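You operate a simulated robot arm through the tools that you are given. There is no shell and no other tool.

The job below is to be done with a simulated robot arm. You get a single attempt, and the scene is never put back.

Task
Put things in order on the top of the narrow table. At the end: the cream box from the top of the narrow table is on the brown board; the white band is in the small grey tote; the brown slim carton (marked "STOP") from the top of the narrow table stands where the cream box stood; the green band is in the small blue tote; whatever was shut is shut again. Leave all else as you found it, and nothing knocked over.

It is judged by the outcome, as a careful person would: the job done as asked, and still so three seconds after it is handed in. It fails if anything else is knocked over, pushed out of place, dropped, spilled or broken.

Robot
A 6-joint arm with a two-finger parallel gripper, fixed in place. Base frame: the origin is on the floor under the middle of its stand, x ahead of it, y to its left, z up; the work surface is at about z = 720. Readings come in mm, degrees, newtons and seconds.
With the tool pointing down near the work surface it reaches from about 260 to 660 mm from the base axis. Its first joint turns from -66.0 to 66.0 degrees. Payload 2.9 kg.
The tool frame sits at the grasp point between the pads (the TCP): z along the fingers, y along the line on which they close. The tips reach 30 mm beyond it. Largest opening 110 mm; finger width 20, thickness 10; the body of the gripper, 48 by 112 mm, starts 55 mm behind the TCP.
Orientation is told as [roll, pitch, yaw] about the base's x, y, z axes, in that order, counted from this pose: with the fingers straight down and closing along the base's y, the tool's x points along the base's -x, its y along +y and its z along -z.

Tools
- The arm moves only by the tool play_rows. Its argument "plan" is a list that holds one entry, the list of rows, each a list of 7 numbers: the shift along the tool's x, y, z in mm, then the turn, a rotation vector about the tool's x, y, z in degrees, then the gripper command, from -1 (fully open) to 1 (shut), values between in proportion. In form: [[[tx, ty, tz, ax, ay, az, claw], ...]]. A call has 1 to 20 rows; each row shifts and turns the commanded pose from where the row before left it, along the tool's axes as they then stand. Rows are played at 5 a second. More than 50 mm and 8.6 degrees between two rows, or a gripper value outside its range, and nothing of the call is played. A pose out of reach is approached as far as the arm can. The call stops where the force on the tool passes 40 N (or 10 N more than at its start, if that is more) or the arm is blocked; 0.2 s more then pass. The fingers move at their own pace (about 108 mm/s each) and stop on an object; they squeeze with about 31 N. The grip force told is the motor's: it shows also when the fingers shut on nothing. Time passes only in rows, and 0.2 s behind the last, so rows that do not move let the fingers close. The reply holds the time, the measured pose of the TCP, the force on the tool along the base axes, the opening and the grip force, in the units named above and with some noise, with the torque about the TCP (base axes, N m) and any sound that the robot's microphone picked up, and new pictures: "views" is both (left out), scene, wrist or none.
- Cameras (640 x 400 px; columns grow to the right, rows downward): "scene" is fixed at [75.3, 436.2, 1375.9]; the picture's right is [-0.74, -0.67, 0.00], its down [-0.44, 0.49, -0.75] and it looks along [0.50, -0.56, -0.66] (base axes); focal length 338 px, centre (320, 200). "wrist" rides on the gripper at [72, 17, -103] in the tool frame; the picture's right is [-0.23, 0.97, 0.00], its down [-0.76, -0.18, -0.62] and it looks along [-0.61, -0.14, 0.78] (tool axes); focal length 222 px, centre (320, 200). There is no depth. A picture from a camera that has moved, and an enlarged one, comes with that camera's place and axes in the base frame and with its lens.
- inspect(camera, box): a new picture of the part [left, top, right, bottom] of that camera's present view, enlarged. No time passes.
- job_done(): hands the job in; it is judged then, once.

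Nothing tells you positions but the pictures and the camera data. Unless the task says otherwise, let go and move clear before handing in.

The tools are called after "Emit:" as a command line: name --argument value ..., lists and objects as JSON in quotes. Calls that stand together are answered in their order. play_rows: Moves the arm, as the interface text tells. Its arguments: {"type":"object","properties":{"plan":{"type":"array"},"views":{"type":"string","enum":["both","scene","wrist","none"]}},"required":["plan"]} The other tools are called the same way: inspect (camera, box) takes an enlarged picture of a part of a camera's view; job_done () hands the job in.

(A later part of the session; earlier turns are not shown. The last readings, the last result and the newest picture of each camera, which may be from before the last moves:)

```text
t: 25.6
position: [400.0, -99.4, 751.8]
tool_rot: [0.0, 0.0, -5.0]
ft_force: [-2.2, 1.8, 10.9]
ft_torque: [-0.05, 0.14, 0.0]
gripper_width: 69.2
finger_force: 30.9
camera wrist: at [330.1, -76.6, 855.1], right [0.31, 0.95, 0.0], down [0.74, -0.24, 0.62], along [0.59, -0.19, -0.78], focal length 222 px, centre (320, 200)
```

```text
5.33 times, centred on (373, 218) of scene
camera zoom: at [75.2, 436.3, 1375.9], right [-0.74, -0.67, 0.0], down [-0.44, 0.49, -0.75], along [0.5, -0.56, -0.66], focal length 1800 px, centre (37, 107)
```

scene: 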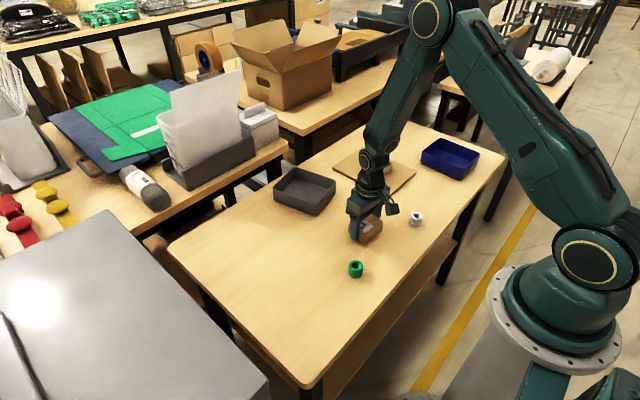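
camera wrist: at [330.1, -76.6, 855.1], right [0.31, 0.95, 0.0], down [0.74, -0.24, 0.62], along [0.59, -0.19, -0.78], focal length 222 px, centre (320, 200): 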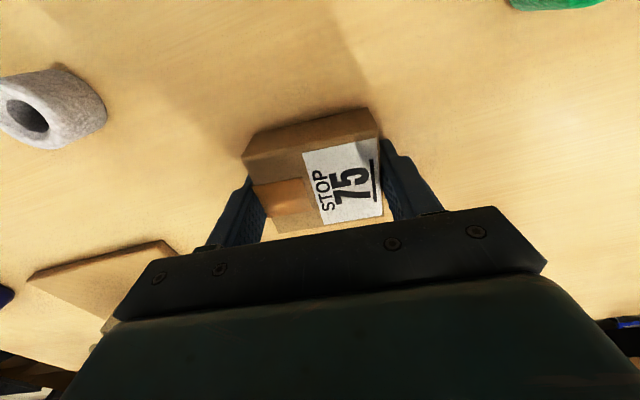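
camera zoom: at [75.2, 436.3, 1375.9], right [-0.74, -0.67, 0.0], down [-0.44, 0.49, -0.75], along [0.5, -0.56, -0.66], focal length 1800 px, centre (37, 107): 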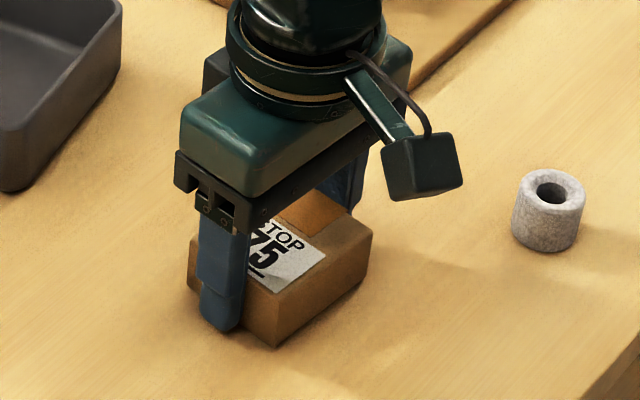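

The carton is firmly on the table, with about 11 N of contact. I'll ease up half a millimetre, open, and rise.

Emit:
play_rows --plan '[[[0, 0, -0.5, 0, 0, 0, 1], [0, 0, 0, 0, 0, 0, -0.35], [0, 0, 0, 0, 0, 0, -0.5], [0, 0, 0, 0, 0, 0, -0.9], [0, 0, 0, 0, 0, 0, -0.9], [0, 0, -10, 0, 0, 0, -0.9], [0, 0, -25, 0, 0, 0, -0.9], [0, 0, -30, 0, 0, 0, -0.9], [0, 0, -30, 0, 0, 0, -0.9], [0, 0, 0, 0, 0, 0, -0.9]]]' --views "both"

Emit:
inspect --camera "scene" --box '[325, 180, 453, 280]'

Emit:
inspect --camera "wrist" --box '[100, 0, 420, 200]'

```text
t: 27.8
position: [401.2, -100.4, 848.0]
tool_rot: [0.1, 0.1, -5.0]
ft_force: [0.2, 0.3, 0.1]
ft_torque: [-0.01, 0.02, -0.01]
gripper_width: 104.4
finger_force: 0.1
camera wrist: at [330.0, -77.3, 951.2], right [0.31, 0.95, 0.0], down [0.74, -0.24, 0.62], along [0.59, -0.19, -0.78], focal length 222 px, centre (320, 200)
```

scene: 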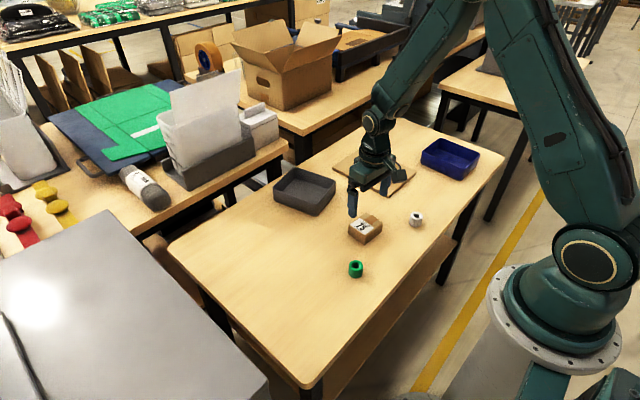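
wrist: 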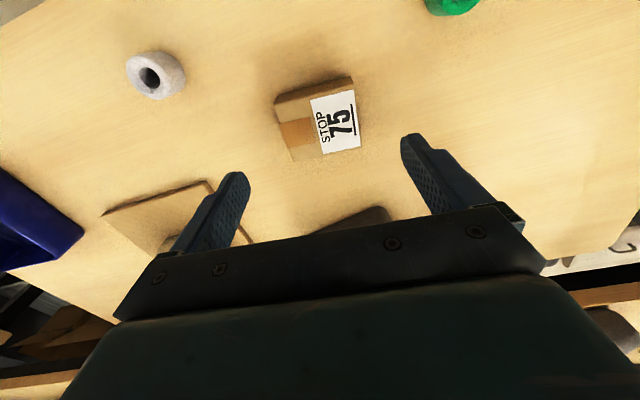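

```text
4.00 times, centred on (389, 230) of scene
camera zoom: at [75.3, 436.2, 1375.9], right [-0.74, -0.67, 0.0], down [-0.44, 0.49, -0.75], along [0.5, -0.56, -0.66], focal length 1350 px, centre (44, 80)
```

zoom: 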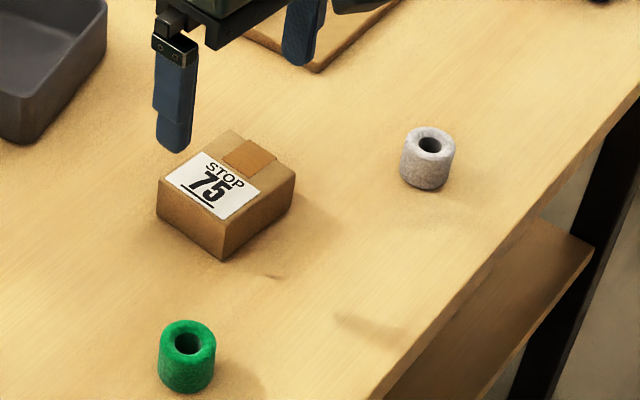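

```text
2.00 times, centred on (260, 100) of wrist
camera zoom: at [330.0, -77.3, 951.2], right [0.31, 0.95, 0.0], down [0.74, -0.24, 0.62], along [0.59, -0.19, -0.78], focal length 444 px, centre (440, 400)
```

zoom: 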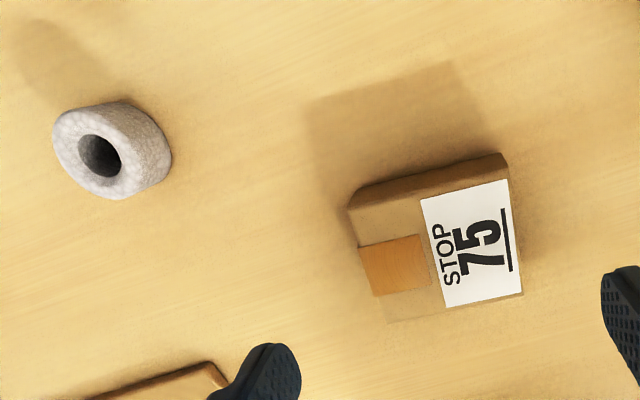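

The carton stands where the cream box was. Next is the white band, near (316, -214) and roughly 37 mm across by 31 mm tall. I'll hover over it to refine.

Emit:
play_rows --plan '[[[12, -20, 0, 0, 0, 0, -0.9], [20, -32, 0, 0, 0, 0, -0.9], [20, -32, 0, 0, 0, 0, -0.9], [15, -24, 0, 0, 0, 0, -0.9], [7.7, -13.4, 0, 0, 0, 0, -0.9], [0, 0, 20, 0, 0, 0, -0.9], [0, 0, 0, 0, 0, 0, -0.9]]]' --views "both"

Emit:
inspect --camera "wrist" --box '[220, 50, 420, 175]'

Emit:
inspect --camera "scene" --box '[375, 180, 455, 230]'

```text
t: 29.4
position: [316.1, -214.3, 826.1]
tool_rot: [0.0, -0.1, -5.0]
ft_force: [0.3, 1.4, 1.3]
ft_torque: [-0.02, 0.0, -0.05]
gripper_width: 104.4
finger_force: 0.1
camera wrist: at [244.8, -191.7, 929.9], right [0.31, 0.95, 0.0], down [0.74, -0.24, 0.62], along [0.59, -0.19, -0.78], focal length 222 px, centre (320, 200)
```

scene: 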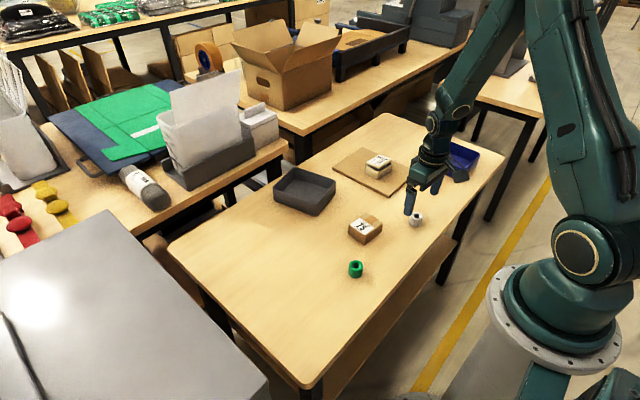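
wrist: 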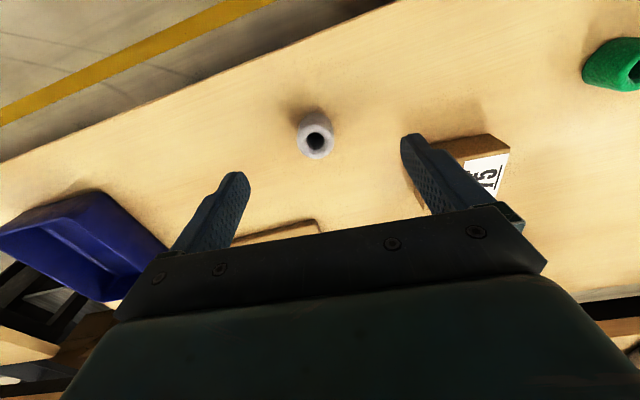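

```text
3.20 times, centred on (320, 112) of wrist
camera zoom: at [244.8, -191.7, 929.9], right [0.31, 0.95, 0.0], down [0.74, -0.24, 0.62], along [0.59, -0.19, -0.78], focal length 711 px, centre (320, 480)
```

zoom: 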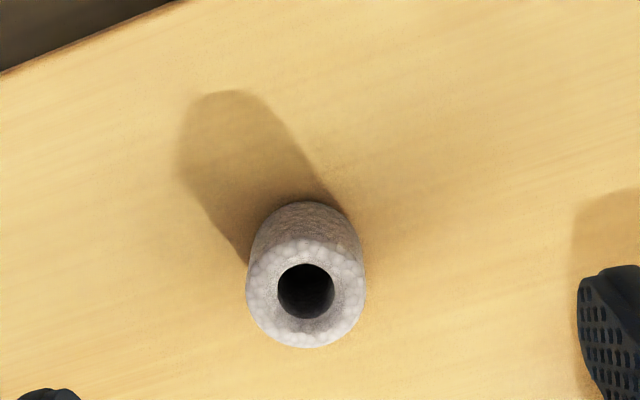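

```text
8.00 times, centred on (415, 205) of scene
camera zoom: at [75.3, 436.2, 1375.9], right [-0.74, -0.67, 0.0], down [-0.44, 0.49, -0.75], along [0.5, -0.56, -0.66], focal length 2700 px, centre (-440, 160)
```

zoom: 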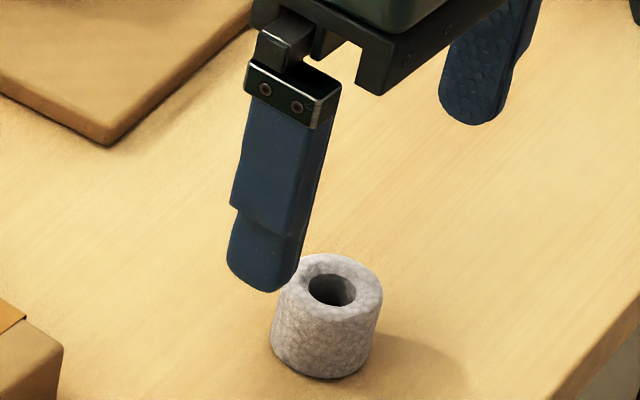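

Emit:
play_rows --plan '[[[-2.5, -5, 20, 0, 0, 0, -0.9], [0, 0, 20, 0, 0, 0, -0.9], [0, 0, 0, 0, 0, 0, -0.9]]]' --views "wrist"

Emit:
inspect --camera "wrist" --box '[200, 60, 440, 210]'

Emit:
inspect --camera "scene" --box '[375, 180, 455, 230]'

```text
t: 30.2
position: [318.5, -220.2, 786.5]
tool_rot: [-0.1, 0.1, -5.0]
ft_force: [1.1, -0.4, -0.5]
ft_torque: [-0.03, 0.0, -0.01]
gripper_width: 104.2
finger_force: 0.1
camera wrist: at [247.2, -196.7, 889.6], right [0.31, 0.95, 0.0], down [0.74, -0.24, 0.62], along [0.59, -0.19, -0.78], focal length 222 px, centre (320, 200)
```

wrist: 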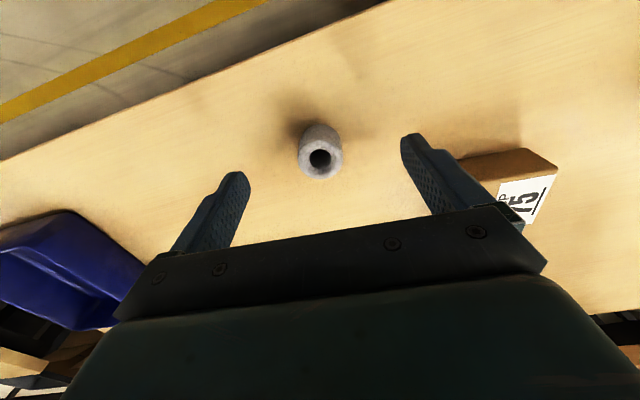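

```text
2.67 times, centred on (320, 135) of wrist
camera zoom: at [247.2, -196.7, 889.6], right [0.31, 0.95, 0.0], down [0.74, -0.24, 0.62], along [0.59, -0.19, -0.78], focal length 592 px, centre (320, 373)
```

zoom: 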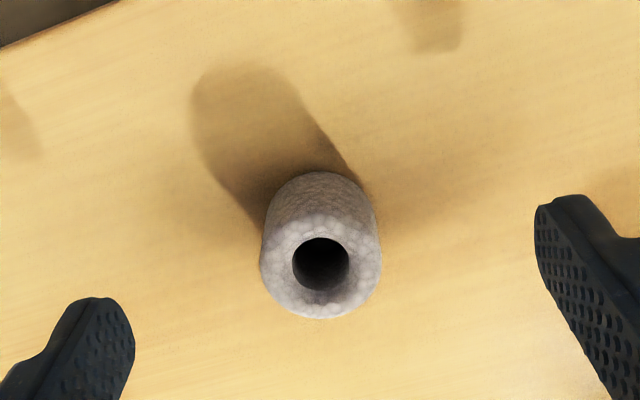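

```text
8.00 times, centred on (415, 205) of scene
camera zoom: at [75.3, 436.2, 1375.9], right [-0.74, -0.67, 0.0], down [-0.44, 0.49, -0.75], along [0.5, -0.56, -0.66], focal length 2700 px, centre (-440, 160)
```

zoom: 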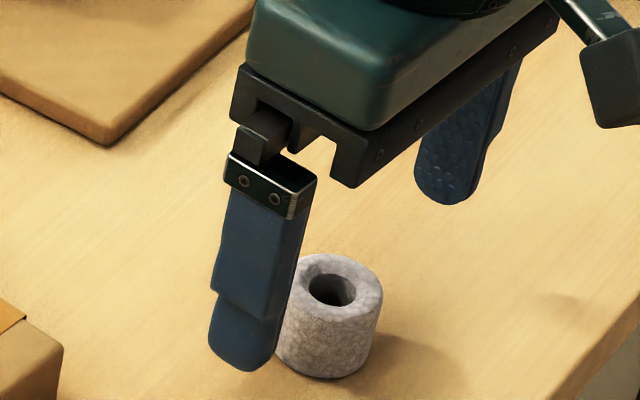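

Emit:
play_rows --plan '[[[-1, -0.5, 15, 0, 0, 0, -0.9], [0, 0, 12, 0, 0, 0, -0.9], [0, 0, 6, 0, 0, 0, -0.9], [0, 0, 0, 0, 0, 0, 0.2], [0, 0, 0, 0, 0, 0, 0.2], [0, 0, 0, 0, 0, 0, 0.2]]]' --views "wrist"

Emit:
inspect --camera "scene" --box '[375, 180, 455, 230]'

Emit:
inspect --camera "wrist" --box '[200, 80, 440, 230]'

```text
t: 31.6
position: [318.7, -220.2, 753.8]
tool_rot: [0.2, 0.0, -5.0]
ft_force: [0.9, -0.1, -0.6]
ft_torque: [0.0, -0.02, -0.04]
gripper_width: 44.1
finger_force: 0.2
camera wrist: at [248.0, -197.6, 856.9], right [0.31, 0.95, 0.0], down [0.74, -0.24, 0.62], along [0.59, -0.19, -0.78], focal length 222 px, centre (320, 200)
```

wrist: 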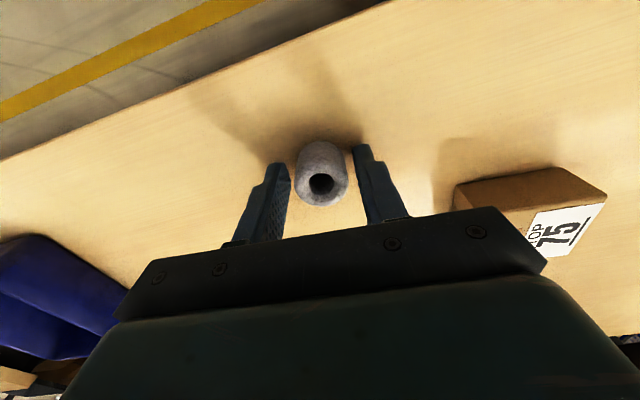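

```text
8.00 times, centred on (415, 205) of scene
camera zoom: at [75.3, 436.2, 1375.9], right [-0.74, -0.67, 0.0], down [-0.44, 0.49, -0.75], along [0.5, -0.56, -0.66], focal length 2700 px, centre (-440, 160)
```

zoom: 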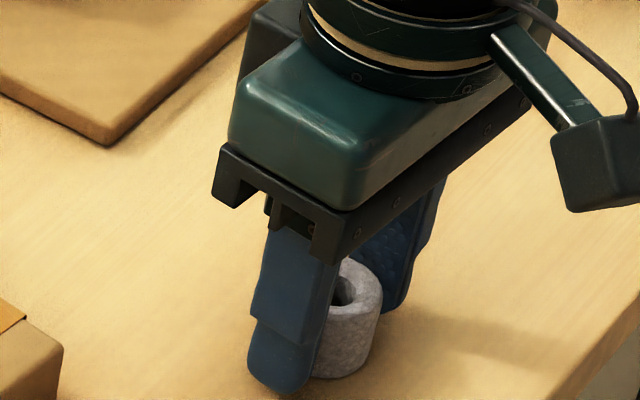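

```text
2.67 times, centred on (320, 155) of wrist
camera zoom: at [248.0, -197.6, 856.9], right [0.31, 0.95, 0.0], down [0.74, -0.24, 0.62], along [0.59, -0.19, -0.78], focal length 592 px, centre (320, 320)
```

zoom: 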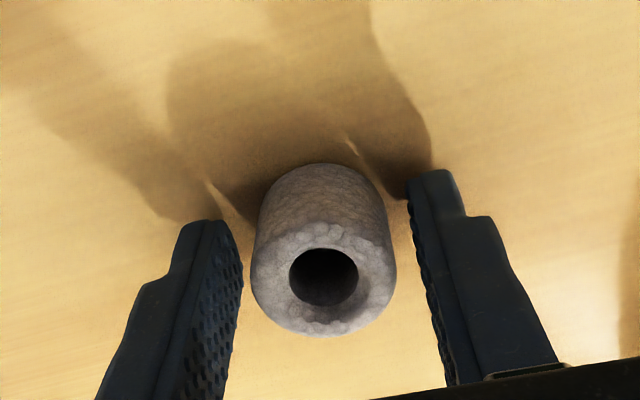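

The band is centred between the pads, so I'll close and do a test lift.

Emit:
play_rows --plan '[[[0, 0, 0, 0, 0, 0, 1], [0, 0, 0, 0, 0, 0, 1], [0, 0, 0, 0, 0, 0, 1], [0, 0, -4, 0, 0, 0, 1], [0, 0, -6, 0, 0, 0, 1], [0, 0, 0, 0, 0, 0, 1]]]' --views "wrist"

Emit:
inspect --camera "scene" --box '[375, 180, 455, 230]'

Emit:
inspect --camera "scene" --box '[240, 150, 360, 230]'

```text
t: 33.0
position: [319.1, -220.4, 763.5]
tool_rot: [-0.1, 0.0, -5.0]
ft_force: [-0.1, -0.2, -0.1]
ft_torque: [0.0, 0.01, 0.03]
gripper_width: 30.7
finger_force: 31.3
camera wrist: at [248.2, -197.1, 867.3], right [0.31, 0.95, 0.0], down [0.74, -0.24, 0.62], along [0.59, -0.19, -0.78], focal length 222 px, centre (320, 200)
```

wrist: 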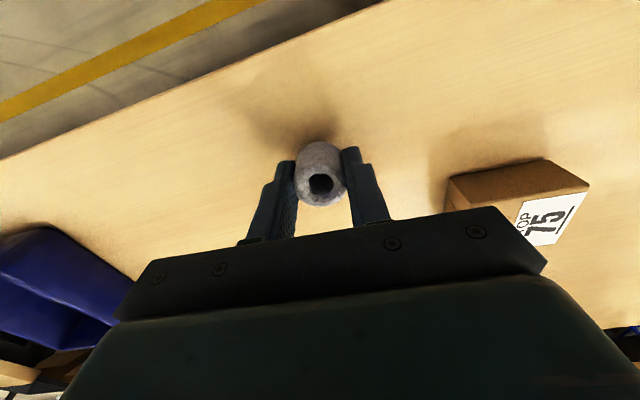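

```text
8.00 times, centred on (415, 205) of scene
camera zoom: at [75.3, 436.2, 1375.9], right [-0.74, -0.67, 0.0], down [-0.44, 0.49, -0.75], along [0.5, -0.56, -0.66], focal length 2700 px, centre (-440, 160)
```

zoom: 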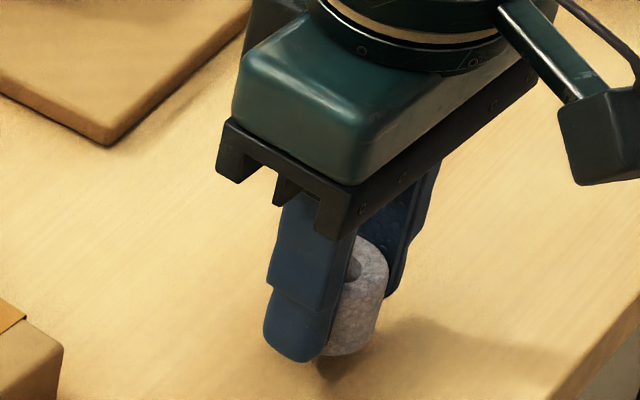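

```text
5.00 times, centred on (300, 190) of scene
camera zoom: at [75.3, 436.2, 1375.9], right [-0.74, -0.67, 0.0], down [-0.44, 0.49, -0.75], along [0.5, -0.56, -0.66], focal length 1688 px, centre (420, 250)
```

zoom: 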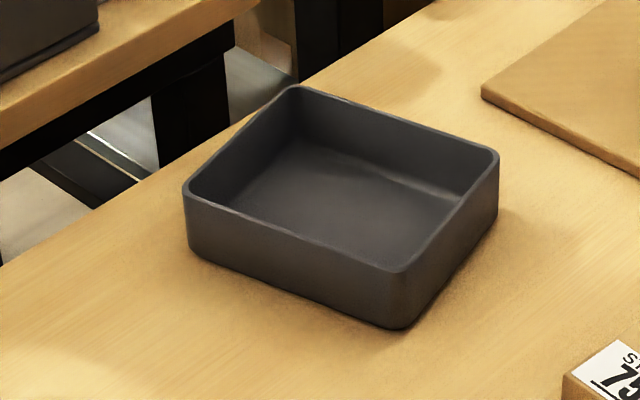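

The white band is held. I'll raise it and carry it over the grey tote, whose centre is near (617, -99) with its rim at about z 763.

Emit:
play_rows --plan '[[[0, 0, -20, 0, 0, 0, 1], [0, 0, -30, 0, 0, 0, 1], [0, 0, -35, 0, 0, 0, 1], [-16.3, 8.7, 0, 0, 0, 0, 1], [-32.7, 17.4, 0, 0, 0, 0, 1], [-32.7, 17.4, 0, 0, 0, 0, 1], [-32.7, 17.4, 0, 0, 0, 0, 1], [-32.7, 17.4, 0, 0, 0, 0, 1], [-32.7, 17.4, 0, 0, 0, 0, 1], [-32.7, 17.4, 0, 0, 0, 0, 1], [-32.7, 17.4, 0, 0, 0, 0, 1], [-19.1, 10.2, 0, 0, 0, 0, 1], [-8.2, 4.4, 0, 0, 0, 0, 1], [0, 0, 0, 0, 0, 0, 1]]]' --views "both"

Emit:
inspect --camera "scene" --box '[250, 110, 378, 230]'

Emit:
inspect --camera "wrist" --box '[160, 60, 480, 260]'

```text
t: 36.0
position: [601.9, -99.7, 848.5]
tool_rot: [0.2, 0.1, -5.0]
ft_force: [0.4, 0.0, -0.5]
ft_torque: [-0.01, 0.02, 0.0]
gripper_width: 30.5
finger_force: 30.8
camera wrist: at [531.7, -76.1, 952.2], right [0.31, 0.95, 0.0], down [0.74, -0.24, 0.62], along [0.59, -0.19, -0.78], focal length 222 px, centre (320, 200)
```

scene: 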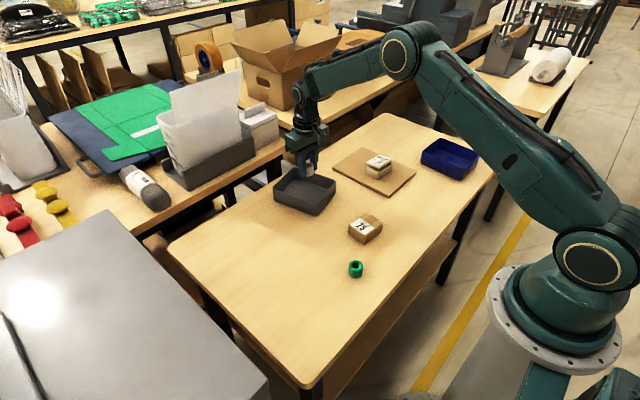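
wrist: 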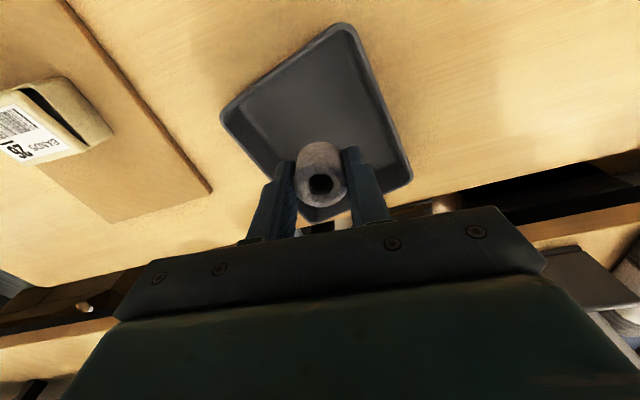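

```text
3.33 times, centred on (314, 170) of scene
camera zoom: at [75.3, 436.2, 1375.9], right [-0.74, -0.67, 0.0], down [-0.44, 0.49, -0.75], along [0.5, -0.56, -0.66], focal length 1125 px, centre (340, 300)
```

zoom: 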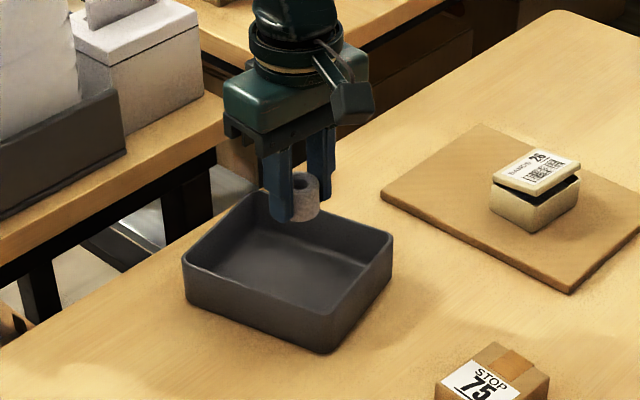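

```text
2.00 times, centred on (320, 160) of wrist
camera zoom: at [531.7, -76.1, 952.2], right [0.31, 0.95, 0.0], down [0.74, -0.24, 0.62], along [0.59, -0.19, -0.78], focal length 444 px, centre (320, 280)
```

zoom: 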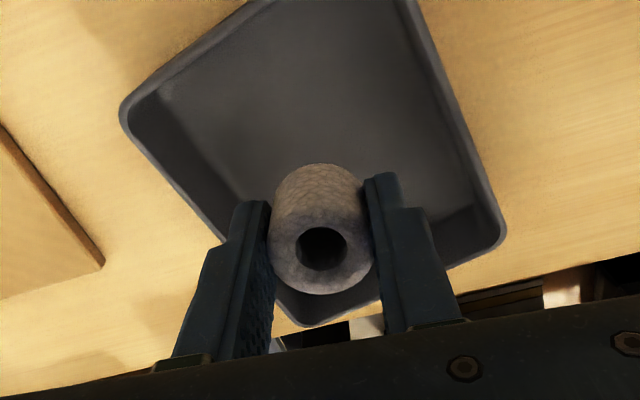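

The band is over the tote interior, about 16 mm nearside of its centre, with good clearance. I'm lowering it inside now.

Emit:
play_rows --plan '[[[0, 0, 20, 0, 0, 0, 1], [0, 0, 30, 0, 0, 0, 1], [0, 0, 22, 0, 0, 0, 1], [0, 0, 10, 0, 0, 0, 1], [0, 0, 0, 0, 0, 0, 1], [0, 0, 2, 0, 0, 0, 1], [0, 0, 2, 0, 0, 0, 1], [0, 0, 0, 0, 0, 0, 1]]]' --views "both"

Emit:
inspect --camera "scene" --box '[250, 110, 378, 230]'

```text
t: 37.8
position: [601.8, -100.6, 762.7]
tool_rot: [0.2, -0.1, -5.0]
ft_force: [0.8, 0.0, 0.4]
ft_torque: [0.0, 0.01, 0.04]
gripper_width: 30.5
finger_force: 30.9
camera wrist: at [531.6, -76.3, 866.1], right [0.31, 0.95, 0.0], down [0.74, -0.24, 0.62], along [0.59, -0.19, -0.78], focal length 222 px, centre (320, 200)
```

scene: 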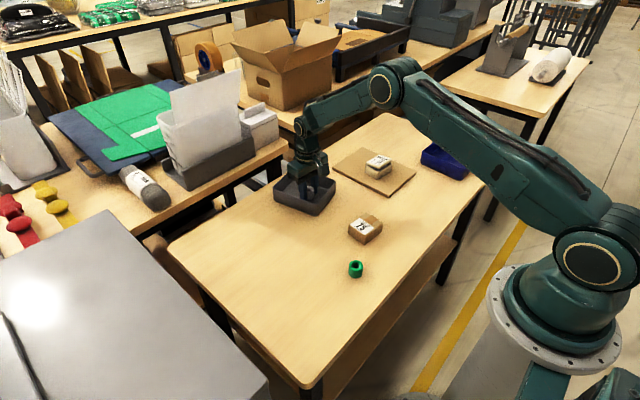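
wrist: 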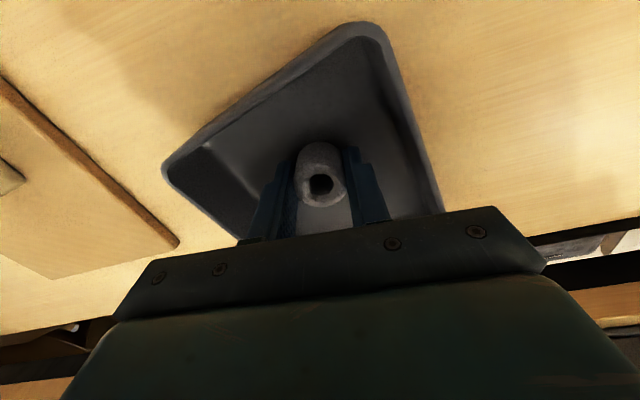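

```text
3.33 times, centred on (314, 170) of scene
camera zoom: at [75.3, 436.2, 1375.9], right [-0.74, -0.67, 0.0], down [-0.44, 0.49, -0.75], along [0.5, -0.56, -0.66], focal length 1125 px, centre (340, 300)
```

zoom: 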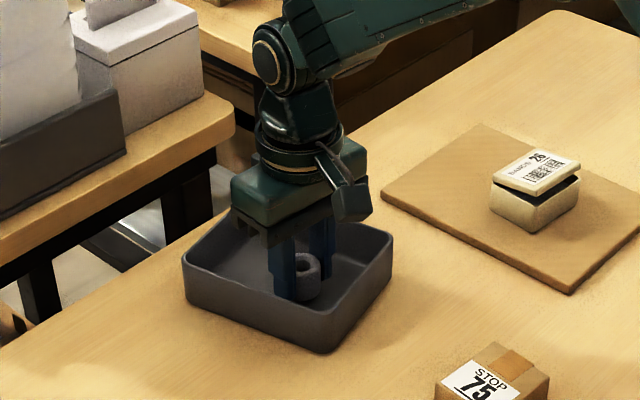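

Emit:
play_rows --plan '[[[0, 0, 1.5, 0, 0, 0, 1], [0, 0, 1, 0, 0, 0, 1], [0, 0, 1, 0, 0, 0, 1], [0, 0, 0, 0, 0, 0, 1]]]' --views "none"

```text
t: 38.8
position: [603.1, -98.9, 759.8]
tool_rot: [0.1, 0.0, -4.9]
ft_force: [0.3, 0.1, -0.2]
ft_torque: [0.01, -0.01, -0.01]
gripper_width: 30.6
finger_force: 31.0
```

Emit:
play_rows --plan '[[[0, 0, 1, 0, 0, 0, 1], [0, 0, 1, 0, 0, 0, 1], [0, 0, 0, 0, 0, 0, 1]]]' --views "none"

```text
t: 39.6
position: [601.1, -98.8, 758.2]
tool_rot: [0.1, 0.0, -4.8]
ft_force: [-1.3, 0.6, 0.3]
ft_torque: [-0.03, 0.02, -0.01]
gripper_width: 30.4
finger_force: 30.2
```

Emit:
play_rows --plan '[[[0, 0, 1, 0, 0, 0, 1], [0, 0, 0, 0, 0, 0, 1]]]' --views "none"

```text
t: 40.2
position: [603.6, -98.1, 757.1]
tool_rot: [0.0, 0.0, -5.0]
ft_force: [-2.4, 0.1, 8.7]
ft_torque: [0.02, 0.03, 0.0]
gripper_width: 30.6
finger_force: 30.7
```

The band has touched the tote floor, so I'll release with a modest opening and rise straight out.

Emit:
play_rows --plan '[[[0, 0, -0.5, 0, 0, 0, 1], [0, 0, 0, 0, 0, 0, 0.25], [0, 0, 0, 0, 0, 0, 0.1], [0, 0, 0, 0, 0, 0, 0.1], [0, 0, -10, 0, 0, 0, 0.1], [0, 0, -25, 0, 0, 0, 0.1], [0, 0, -30, 0, 0, 0, 0.1], [0, 0, -30, 0, 0, 0, 0.1], [0, 0, 0, 0, 0, 0, 0.1]]]' --views "both"

Emit:
inspect --camera "scene" --box '[250, 110, 378, 230]'

Emit:
inspect --camera "wrist" --box '[160, 0, 480, 260]'

```text
t: 42.2
position: [602.1, -99.8, 851.9]
tool_rot: [0.1, 0.1, -5.0]
ft_force: [-0.4, 0.0, -0.9]
ft_torque: [-0.02, 0.0, -0.06]
gripper_width: 49.5
finger_force: 0.1
camera wrist: at [531.7, -76.3, 955.6], right [0.31, 0.95, 0.0], down [0.74, -0.24, 0.62], along [0.59, -0.19, -0.78], focal length 222 px, centre (320, 200)
```

scene: 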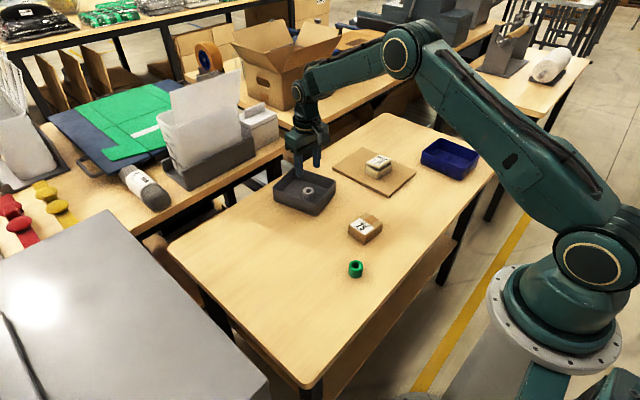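
wrist: 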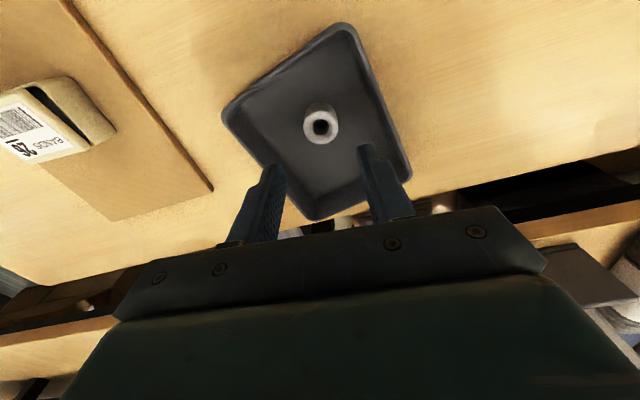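

```text
3.33 times, centred on (314, 170) of scene
camera zoom: at [75.3, 436.2, 1375.9], right [-0.74, -0.67, 0.0], down [-0.44, 0.49, -0.75], along [0.5, -0.56, -0.66], focal length 1125 px, centre (340, 300)
```

zoom: 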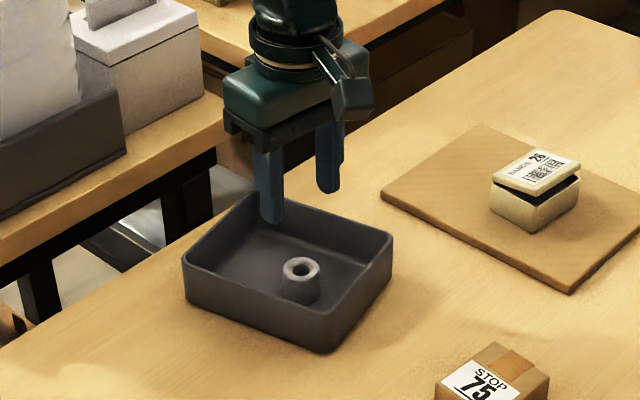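

```text
1.54 times, centred on (320, 130) of wrist
camera zoom: at [531.7, -76.3, 955.6], right [0.31, 0.95, 0.0], down [0.74, -0.24, 0.62], along [0.59, -0.19, -0.78], focal length 342 px, centre (320, 308)
```

zoom: 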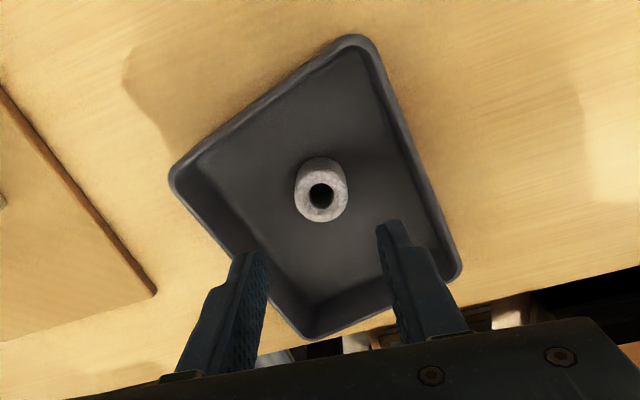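

The white band stands upright in the grey tote. Next is the green band near (338, 21), so I'll travel there and hover to refine.

Emit:
play_rows --plan '[[[16.4, 5.8, 0, 0, 0, 0, 0.1], [32.8, 11.5, 0, 0, 0, 0, 0.1], [32.8, 11.5, 0, 0, 0, 0, 0.1], [32.8, 11.5, 0, 0, 0, 0, -0.3], [32.8, 11.5, 0, 0, 0, 0, -0.6], [32.8, 11.5, 0, 0, 0, 0, -0.6], [32.8, 11.5, 0, 0, 0, 0, -0.6], [32.8, 11.5, 0, 0, 0, 0, -0.6], [19.1, 6.7, 0, 0, 0, 0, -0.6], [8.2, 2.9, 20, 0, 0, 0, -0.6], [0, 0, 10, 0, 0, 0, -0.6], [0, 0, 0, 0, 0, 0, -0.6]]]' --views "both"

Emit:
inspect --camera "wrist" --box '[200, 60, 440, 210]'

Emit:
inspect --camera "scene" --box '[310, 230, 390, 290]'

```text
t: 44.8
position: [339.2, 20.8, 821.7]
tool_rot: [0.0, 0.0, -5.0]
ft_force: [0.7, 0.5, 0.2]
ft_torque: [0.0, 0.01, -0.03]
gripper_width: 87.8
finger_force: 0.1
camera wrist: at [268.1, 43.6, 924.5], right [0.31, 0.95, 0.0], down [0.74, -0.24, 0.62], along [0.59, -0.19, -0.78], focal length 222 px, centre (320, 200)
```

scene: 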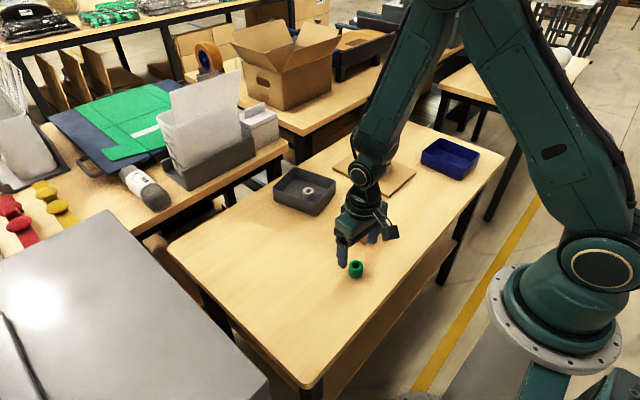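
wrist: 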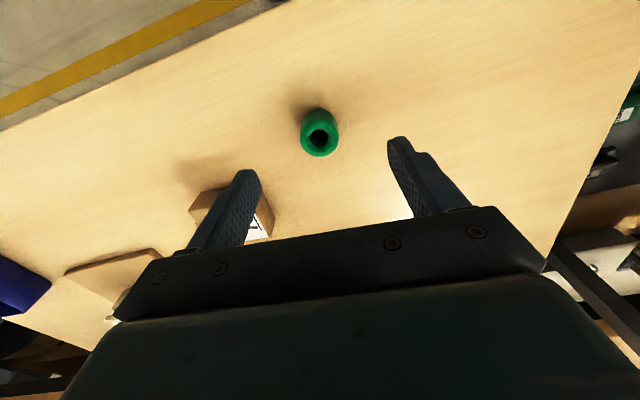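

```text
2.67 times, centred on (320, 135) of wrist
camera zoom: at [268.1, 43.6, 924.5], right [0.31, 0.95, 0.0], down [0.74, -0.24, 0.62], along [0.59, -0.19, -0.78], focal length 592 px, centre (320, 373)
```

zoom: 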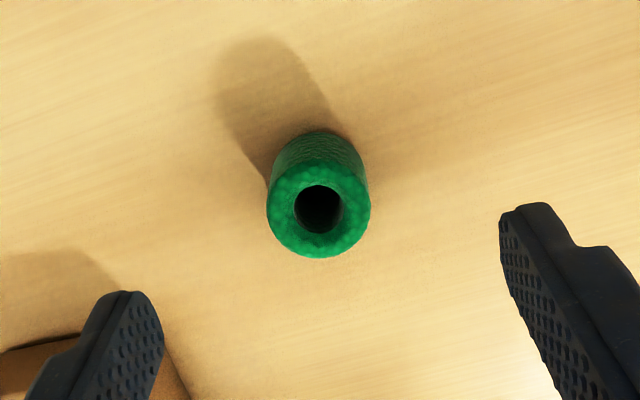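

```text
6.67 times, centred on (350, 260) of scene
camera zoom: at [75.3, 436.2, 1375.9], right [-0.74, -0.67, 0.0], down [-0.44, 0.49, -0.75], along [0.5, -0.56, -0.66], focal length 2250 px, centre (120, -200)
```

zoom: 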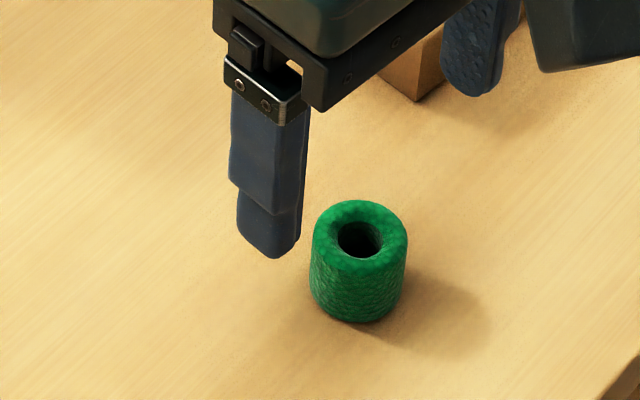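

The green band is centred directly under the tool. I'll descend and grip it.

Emit:
play_rows --plan '[[[0, -0.7, 20, 0, 0, 0, -0.6], [0, 0, 25, 0, 0, 0, -0.6], [0, 0, 15, 0, 0, 0, -0.6], [0, 0, 7, 0, 0, 0, -0.6], [0, 0, 0, 0, 0, 0, 0.2], [0, 0, 0, 0, 0, 0, 0.2], [0, 0, 0, 0, 0, 0, 0.2]]]' --views "wrist"

Emit:
inspect --camera "wrist" --box '[200, 80, 440, 230]'

```text
t: 46.4
position: [339.4, 20.3, 755.6]
tool_rot: [0.2, 0.1, -5.0]
ft_force: [-0.2, 0.6, 0.4]
ft_torque: [0.01, 0.02, 0.02]
gripper_width: 43.8
finger_force: 0.2
camera wrist: at [268.1, 42.7, 858.2], right [0.31, 0.95, 0.0], down [0.74, -0.24, 0.62], along [0.59, -0.19, -0.78], focal length 222 px, centre (320, 200)
```

wrist: 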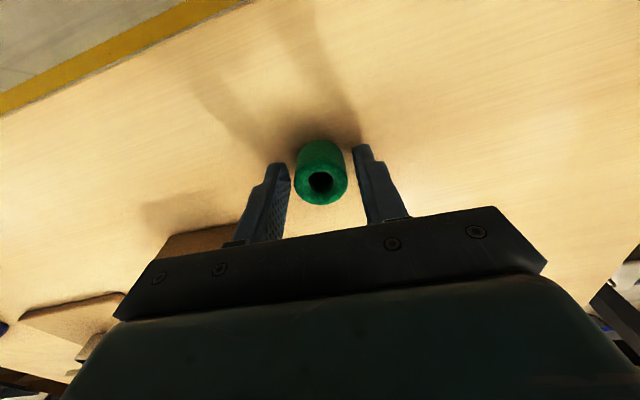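

```text
2.67 times, centred on (320, 155) of wrist
camera zoom: at [268.1, 42.7, 858.2], right [0.31, 0.95, 0.0], down [0.74, -0.24, 0.62], along [0.59, -0.19, -0.78], focal length 592 px, centre (320, 320)
```

zoom: 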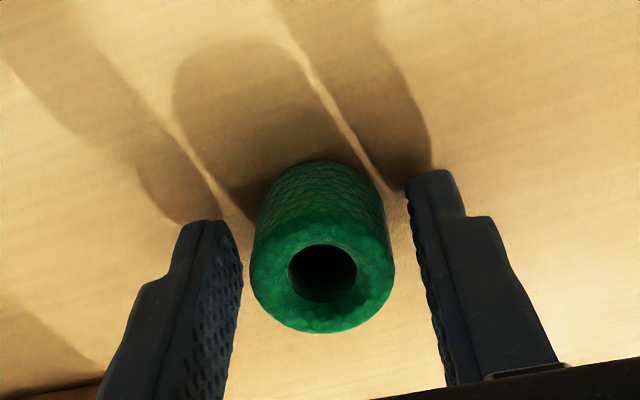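

Emit:
play_rows --plan '[[[0, 0, 1, 0, 0, 0, 0.2], [0, 0, 0, 0, 0, 0, 1], [0, 0, 0, 0, 0, 0, 1], [0, 0, 0, 0, 0, 0, 1], [0, 0, -4, 0, 0, 0, 1], [0, 0, -6, 0, 0, 0, 1], [0, 0, 0, 0, 0, 0, 1]]]' --views "both"

Emit:
inspect --camera "scene" --box '[310, 220, 390, 290]'

Emit:
inspect --camera "scene" --box '[400, 120, 520, 200]'

```text
t: 48.0
position: [339.5, 18.5, 762.8]
tool_rot: [0.1, 0.2, -5.0]
ft_force: [0.0, -0.9, 0.1]
ft_torque: [0.02, -0.02, -0.01]
gripper_width: 30.8
finger_force: 31.1
camera wrist: at [267.8, 42.4, 867.5], right [0.31, 0.95, 0.0], down [0.74, -0.24, 0.62], along [0.59, -0.19, -0.78], focal length 222 px, centre (320, 200)
```

scene: 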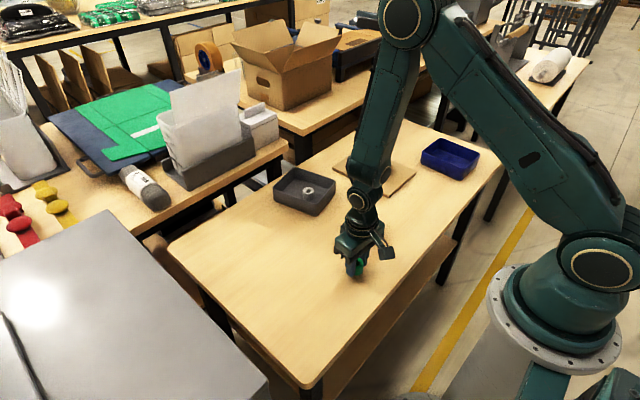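
wrist: 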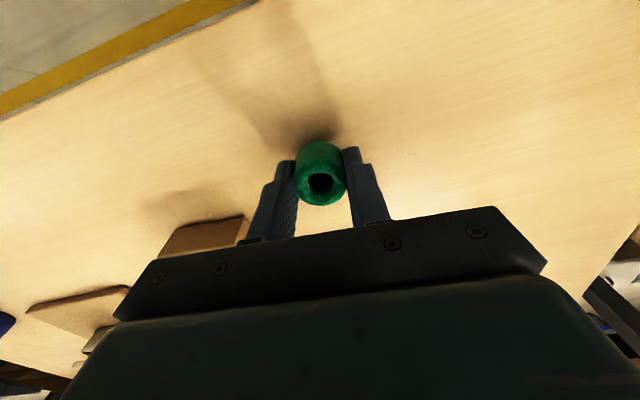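

```text
5.71 times, centred on (350, 255) of scene
camera zoom: at [75.3, 436.2, 1375.9], right [-0.74, -0.67, 0.0], down [-0.44, 0.49, -0.75], along [0.5, -0.56, -0.66], focal length 1929 px, centre (149, -114)
```

zoom: 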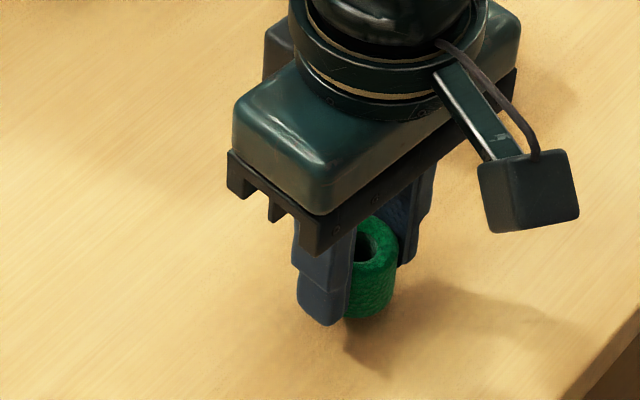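

```text
5.00 times, centred on (460, 160) of scene
camera zoom: at [75.3, 436.2, 1375.9], right [-0.74, -0.67, 0.0], down [-0.44, 0.49, -0.75], along [0.5, -0.56, -0.66], focal length 1688 px, centre (-380, 400)
```

zoom: 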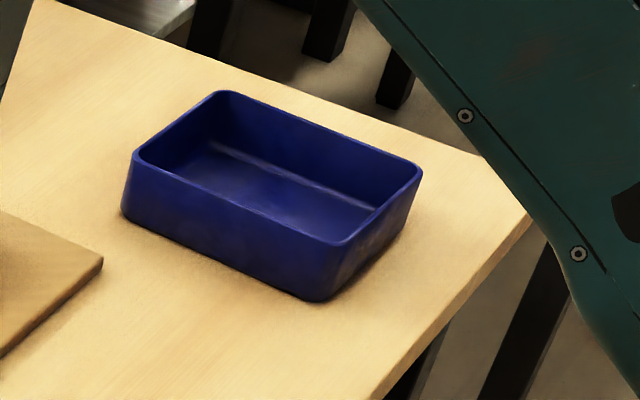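

The green band is held. The blue tote sits near (375, -540), close to the edge of reach. I'll lift, go partway, and turn the tool to about -57° so it faces the tote radially and gives a good view.

Emit:
play_rows --plan '[[[0, 0, -30, 0, 0, 0, 1], [0, 0, -35, 0, 0, 0, 1], [0, 0, -32, 0, 0, 0, 1], [-1.8, -16.1, 0, 0, 0, 0, 1], [-3.8, -34.9, 0, 0, 0, 0, 1], [-3.8, -34.9, 0, 0, 0, 0, 1], [-3.8, -34.9, 0, 0, 0, 0, 1], [-3.8, -34.9, 0, 0, 0, 0, 1], [-3.8, -34.9, 0, 0, 0, 0, 1], [-3.8, -34.9, 0, 0, 0, 0, 1], [-3.8, -34.9, 0, 0, 0, 0, 1], [-0.9, -8, 0, 0, 0, 0, 1], [0, 0, 0, 0, 0, 7.5, 1], [0, 0, 0, 0, 0, 7.5, 1], [0, 0, 0, 0, 0, 7.5, 1], [0, 0, 0, 0, 0, 7.5, 1], [0, 0, 0, 0, 0, 7.5, 1], [0, 0, 0, 0, 0, 7.5, 1], [0, 0, 0, 0, 0, 7.5, 1], [0, 0, 0, 0, 0, 0, 1]]]' --views "both"

```text
t: 52.2
position: [344.5, -250.5, 860.0]
tool_rot: [0.0, 0.1, -57.7]
ft_force: [0.3, 0.2, -0.4]
ft_torque: [-0.02, -0.01, -0.03]
gripper_width: 30.7
finger_force: 30.7
camera wrist: at [320.4, -180.6, 964.0], right [0.94, 0.33, 0.0], down [0.26, -0.74, 0.62], along [0.2, -0.59, -0.78], focal length 222 px, centre (320, 200)
```

scene: 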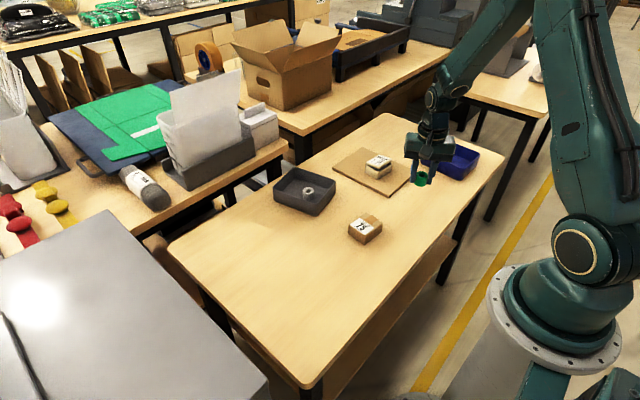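
wrist: 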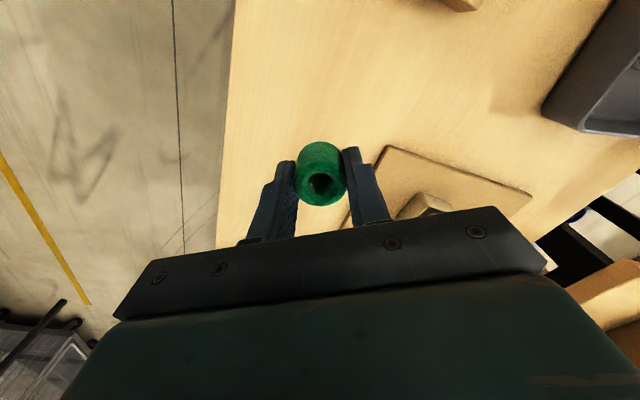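

Emit:
play_rows --plan '[[[-15.1, -8.9, 0, 0, 0, 0, 1], [-32.3, -19, 0, 0, 0, 0, 1], [-32.3, -19, 0, 0, 0, 0, 1], [-32.3, -19, 0, 0, 0, 0, 1], [-32.3, -19, 0, 0, 0, 0, 1], [-32.3, -19, 0, 0, 0, 0, 1], [-32.3, -19, 0, 0, 0, 0, 1], [-6.5, -3.8, 0, 0, 0, 0, 1], [0, 0, 0, 0, 0, 0, 1]]]' --views "both"

Emit:
inspect --camera "wrist" --box '[120, 0, 520, 250]'

Emit:
inspect --camera "scene" --box '[390, 100, 510, 200]'

```text
t: 54.2
position: [353.2, -501.0, 860.1]
tool_rot: [-0.1, 0.1, -57.5]
ft_force: [-0.2, 0.0, -0.3]
ft_torque: [-0.01, 0.02, 0.02]
gripper_width: 30.6
finger_force: 31.2
camera wrist: at [329.1, -430.9, 964.0], right [0.94, 0.33, 0.0], down [0.26, -0.74, 0.62], along [0.21, -0.59, -0.78], focal length 222 px, centre (320, 200)
```

scene: 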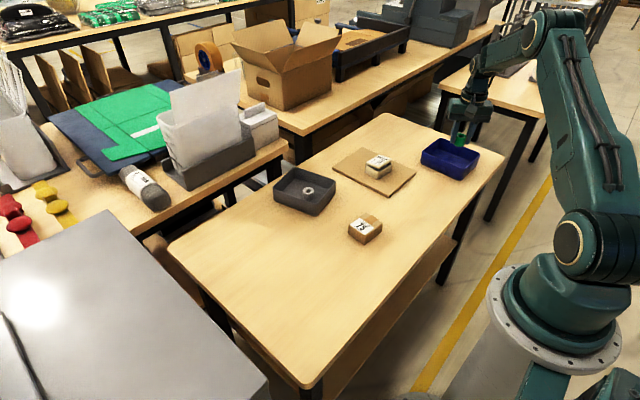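
wrist: 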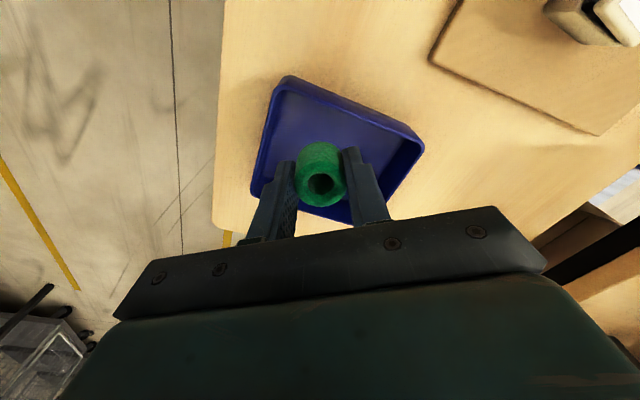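

```text
1.60 times, centred on (320, 125) of wrist
camera zoom: at [329.1, -430.9, 964.0], right [0.94, 0.33, 0.0], down [0.26, -0.74, 0.62], along [0.21, -0.59, -0.78], focal length 355 px, centre (320, 320)
```

zoom: 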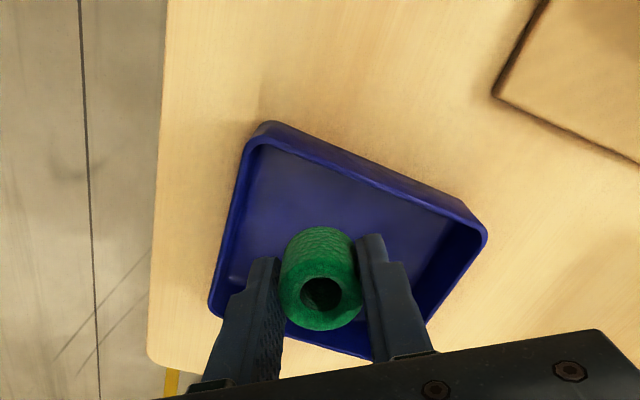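

```text
4.00 times, centred on (450, 150) of scene
camera zoom: at [75.3, 436.2, 1375.9], right [-0.74, -0.67, 0.0], down [-0.44, 0.49, -0.75], along [0.5, -0.56, -0.66], focal length 1350 px, centre (-200, 400)
```

zoom: 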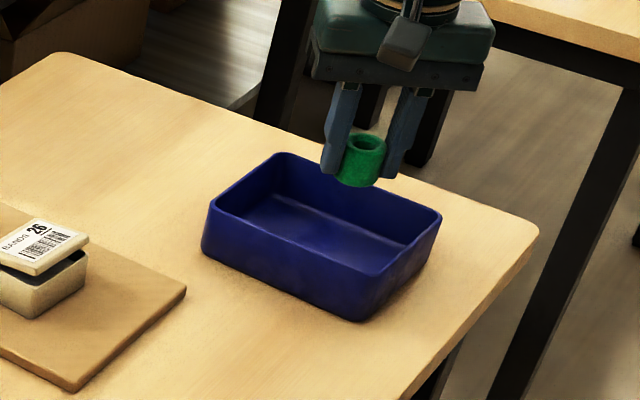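

The tote is centred near (380, -541) with yaw about -5°. I'll move to (360, -527), inside it and within reach, and lower.

Emit:
play_rows --plan '[[[-12.9, -4.3, 0, 0, 0, 0, 1], [-12.8, -4.3, 0, 0, 0, 0, 1], [0, 0, 25, 0, 0, 0, 1], [0, 0, 25, 0, 0, 0, 1], [0, 0, 0, 0, 0, 0, 1]]]' --views "both"

Emit:
inspect --camera "scene" --box '[390, 100, 510, 200]'

Emit:
inspect --camera "wrist" --box '[120, 0, 520, 250]'

```text
t: 55.4
position: [358.8, -527.2, 811.4]
tool_rot: [0.0, 0.0, -57.5]
ft_force: [0.8, -0.5, -0.6]
ft_torque: [0.0, 0.03, 0.02]
gripper_width: 30.6
finger_force: 31.0
camera wrist: at [335.0, -456.8, 913.9], right [0.94, 0.33, 0.0], down [0.26, -0.74, 0.62], along [0.21, -0.59, -0.78], focal length 222 px, centre (320, 200)
```

scene: 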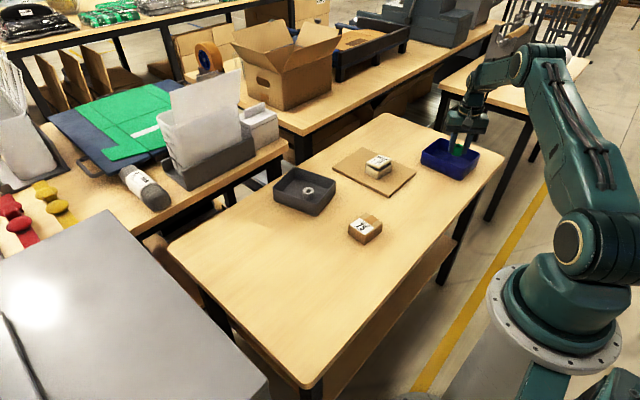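
wrist: 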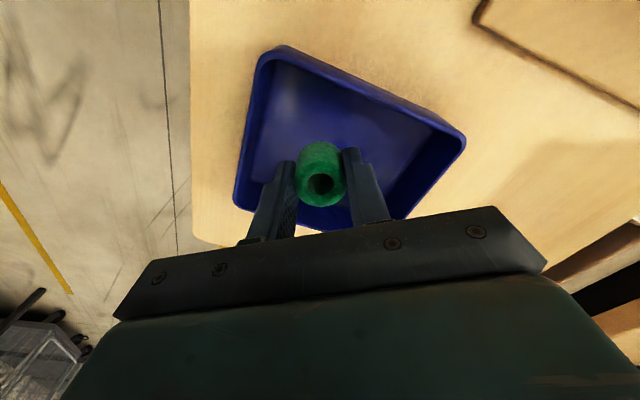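

```text
4.00 times, centred on (450, 150) of scene
camera zoom: at [75.3, 436.2, 1375.9], right [-0.74, -0.67, 0.0], down [-0.44, 0.49, -0.75], along [0.5, -0.56, -0.66], focal length 1350 px, centre (-200, 400)
```

zoom: 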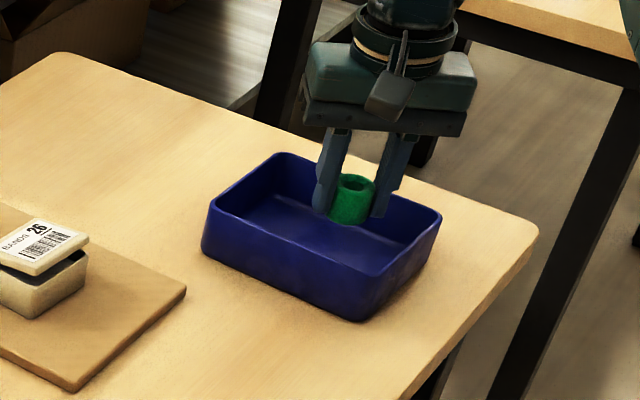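

```text
1.60 times, centred on (320, 125) of wrist
camera zoom: at [335.0, -456.8, 913.9], right [0.94, 0.33, 0.0], down [0.26, -0.74, 0.62], along [0.21, -0.59, -0.78], focal length 355 px, centre (320, 320)
```

zoom: 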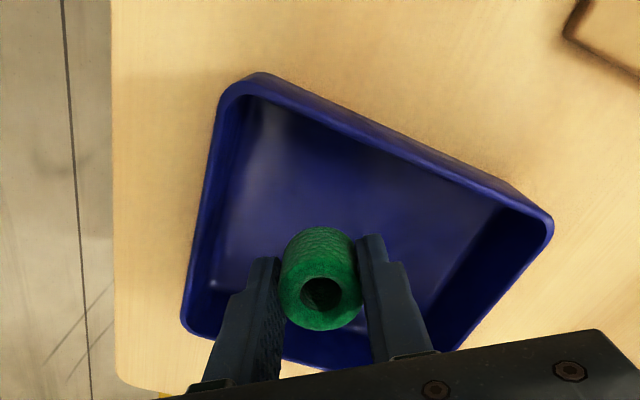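

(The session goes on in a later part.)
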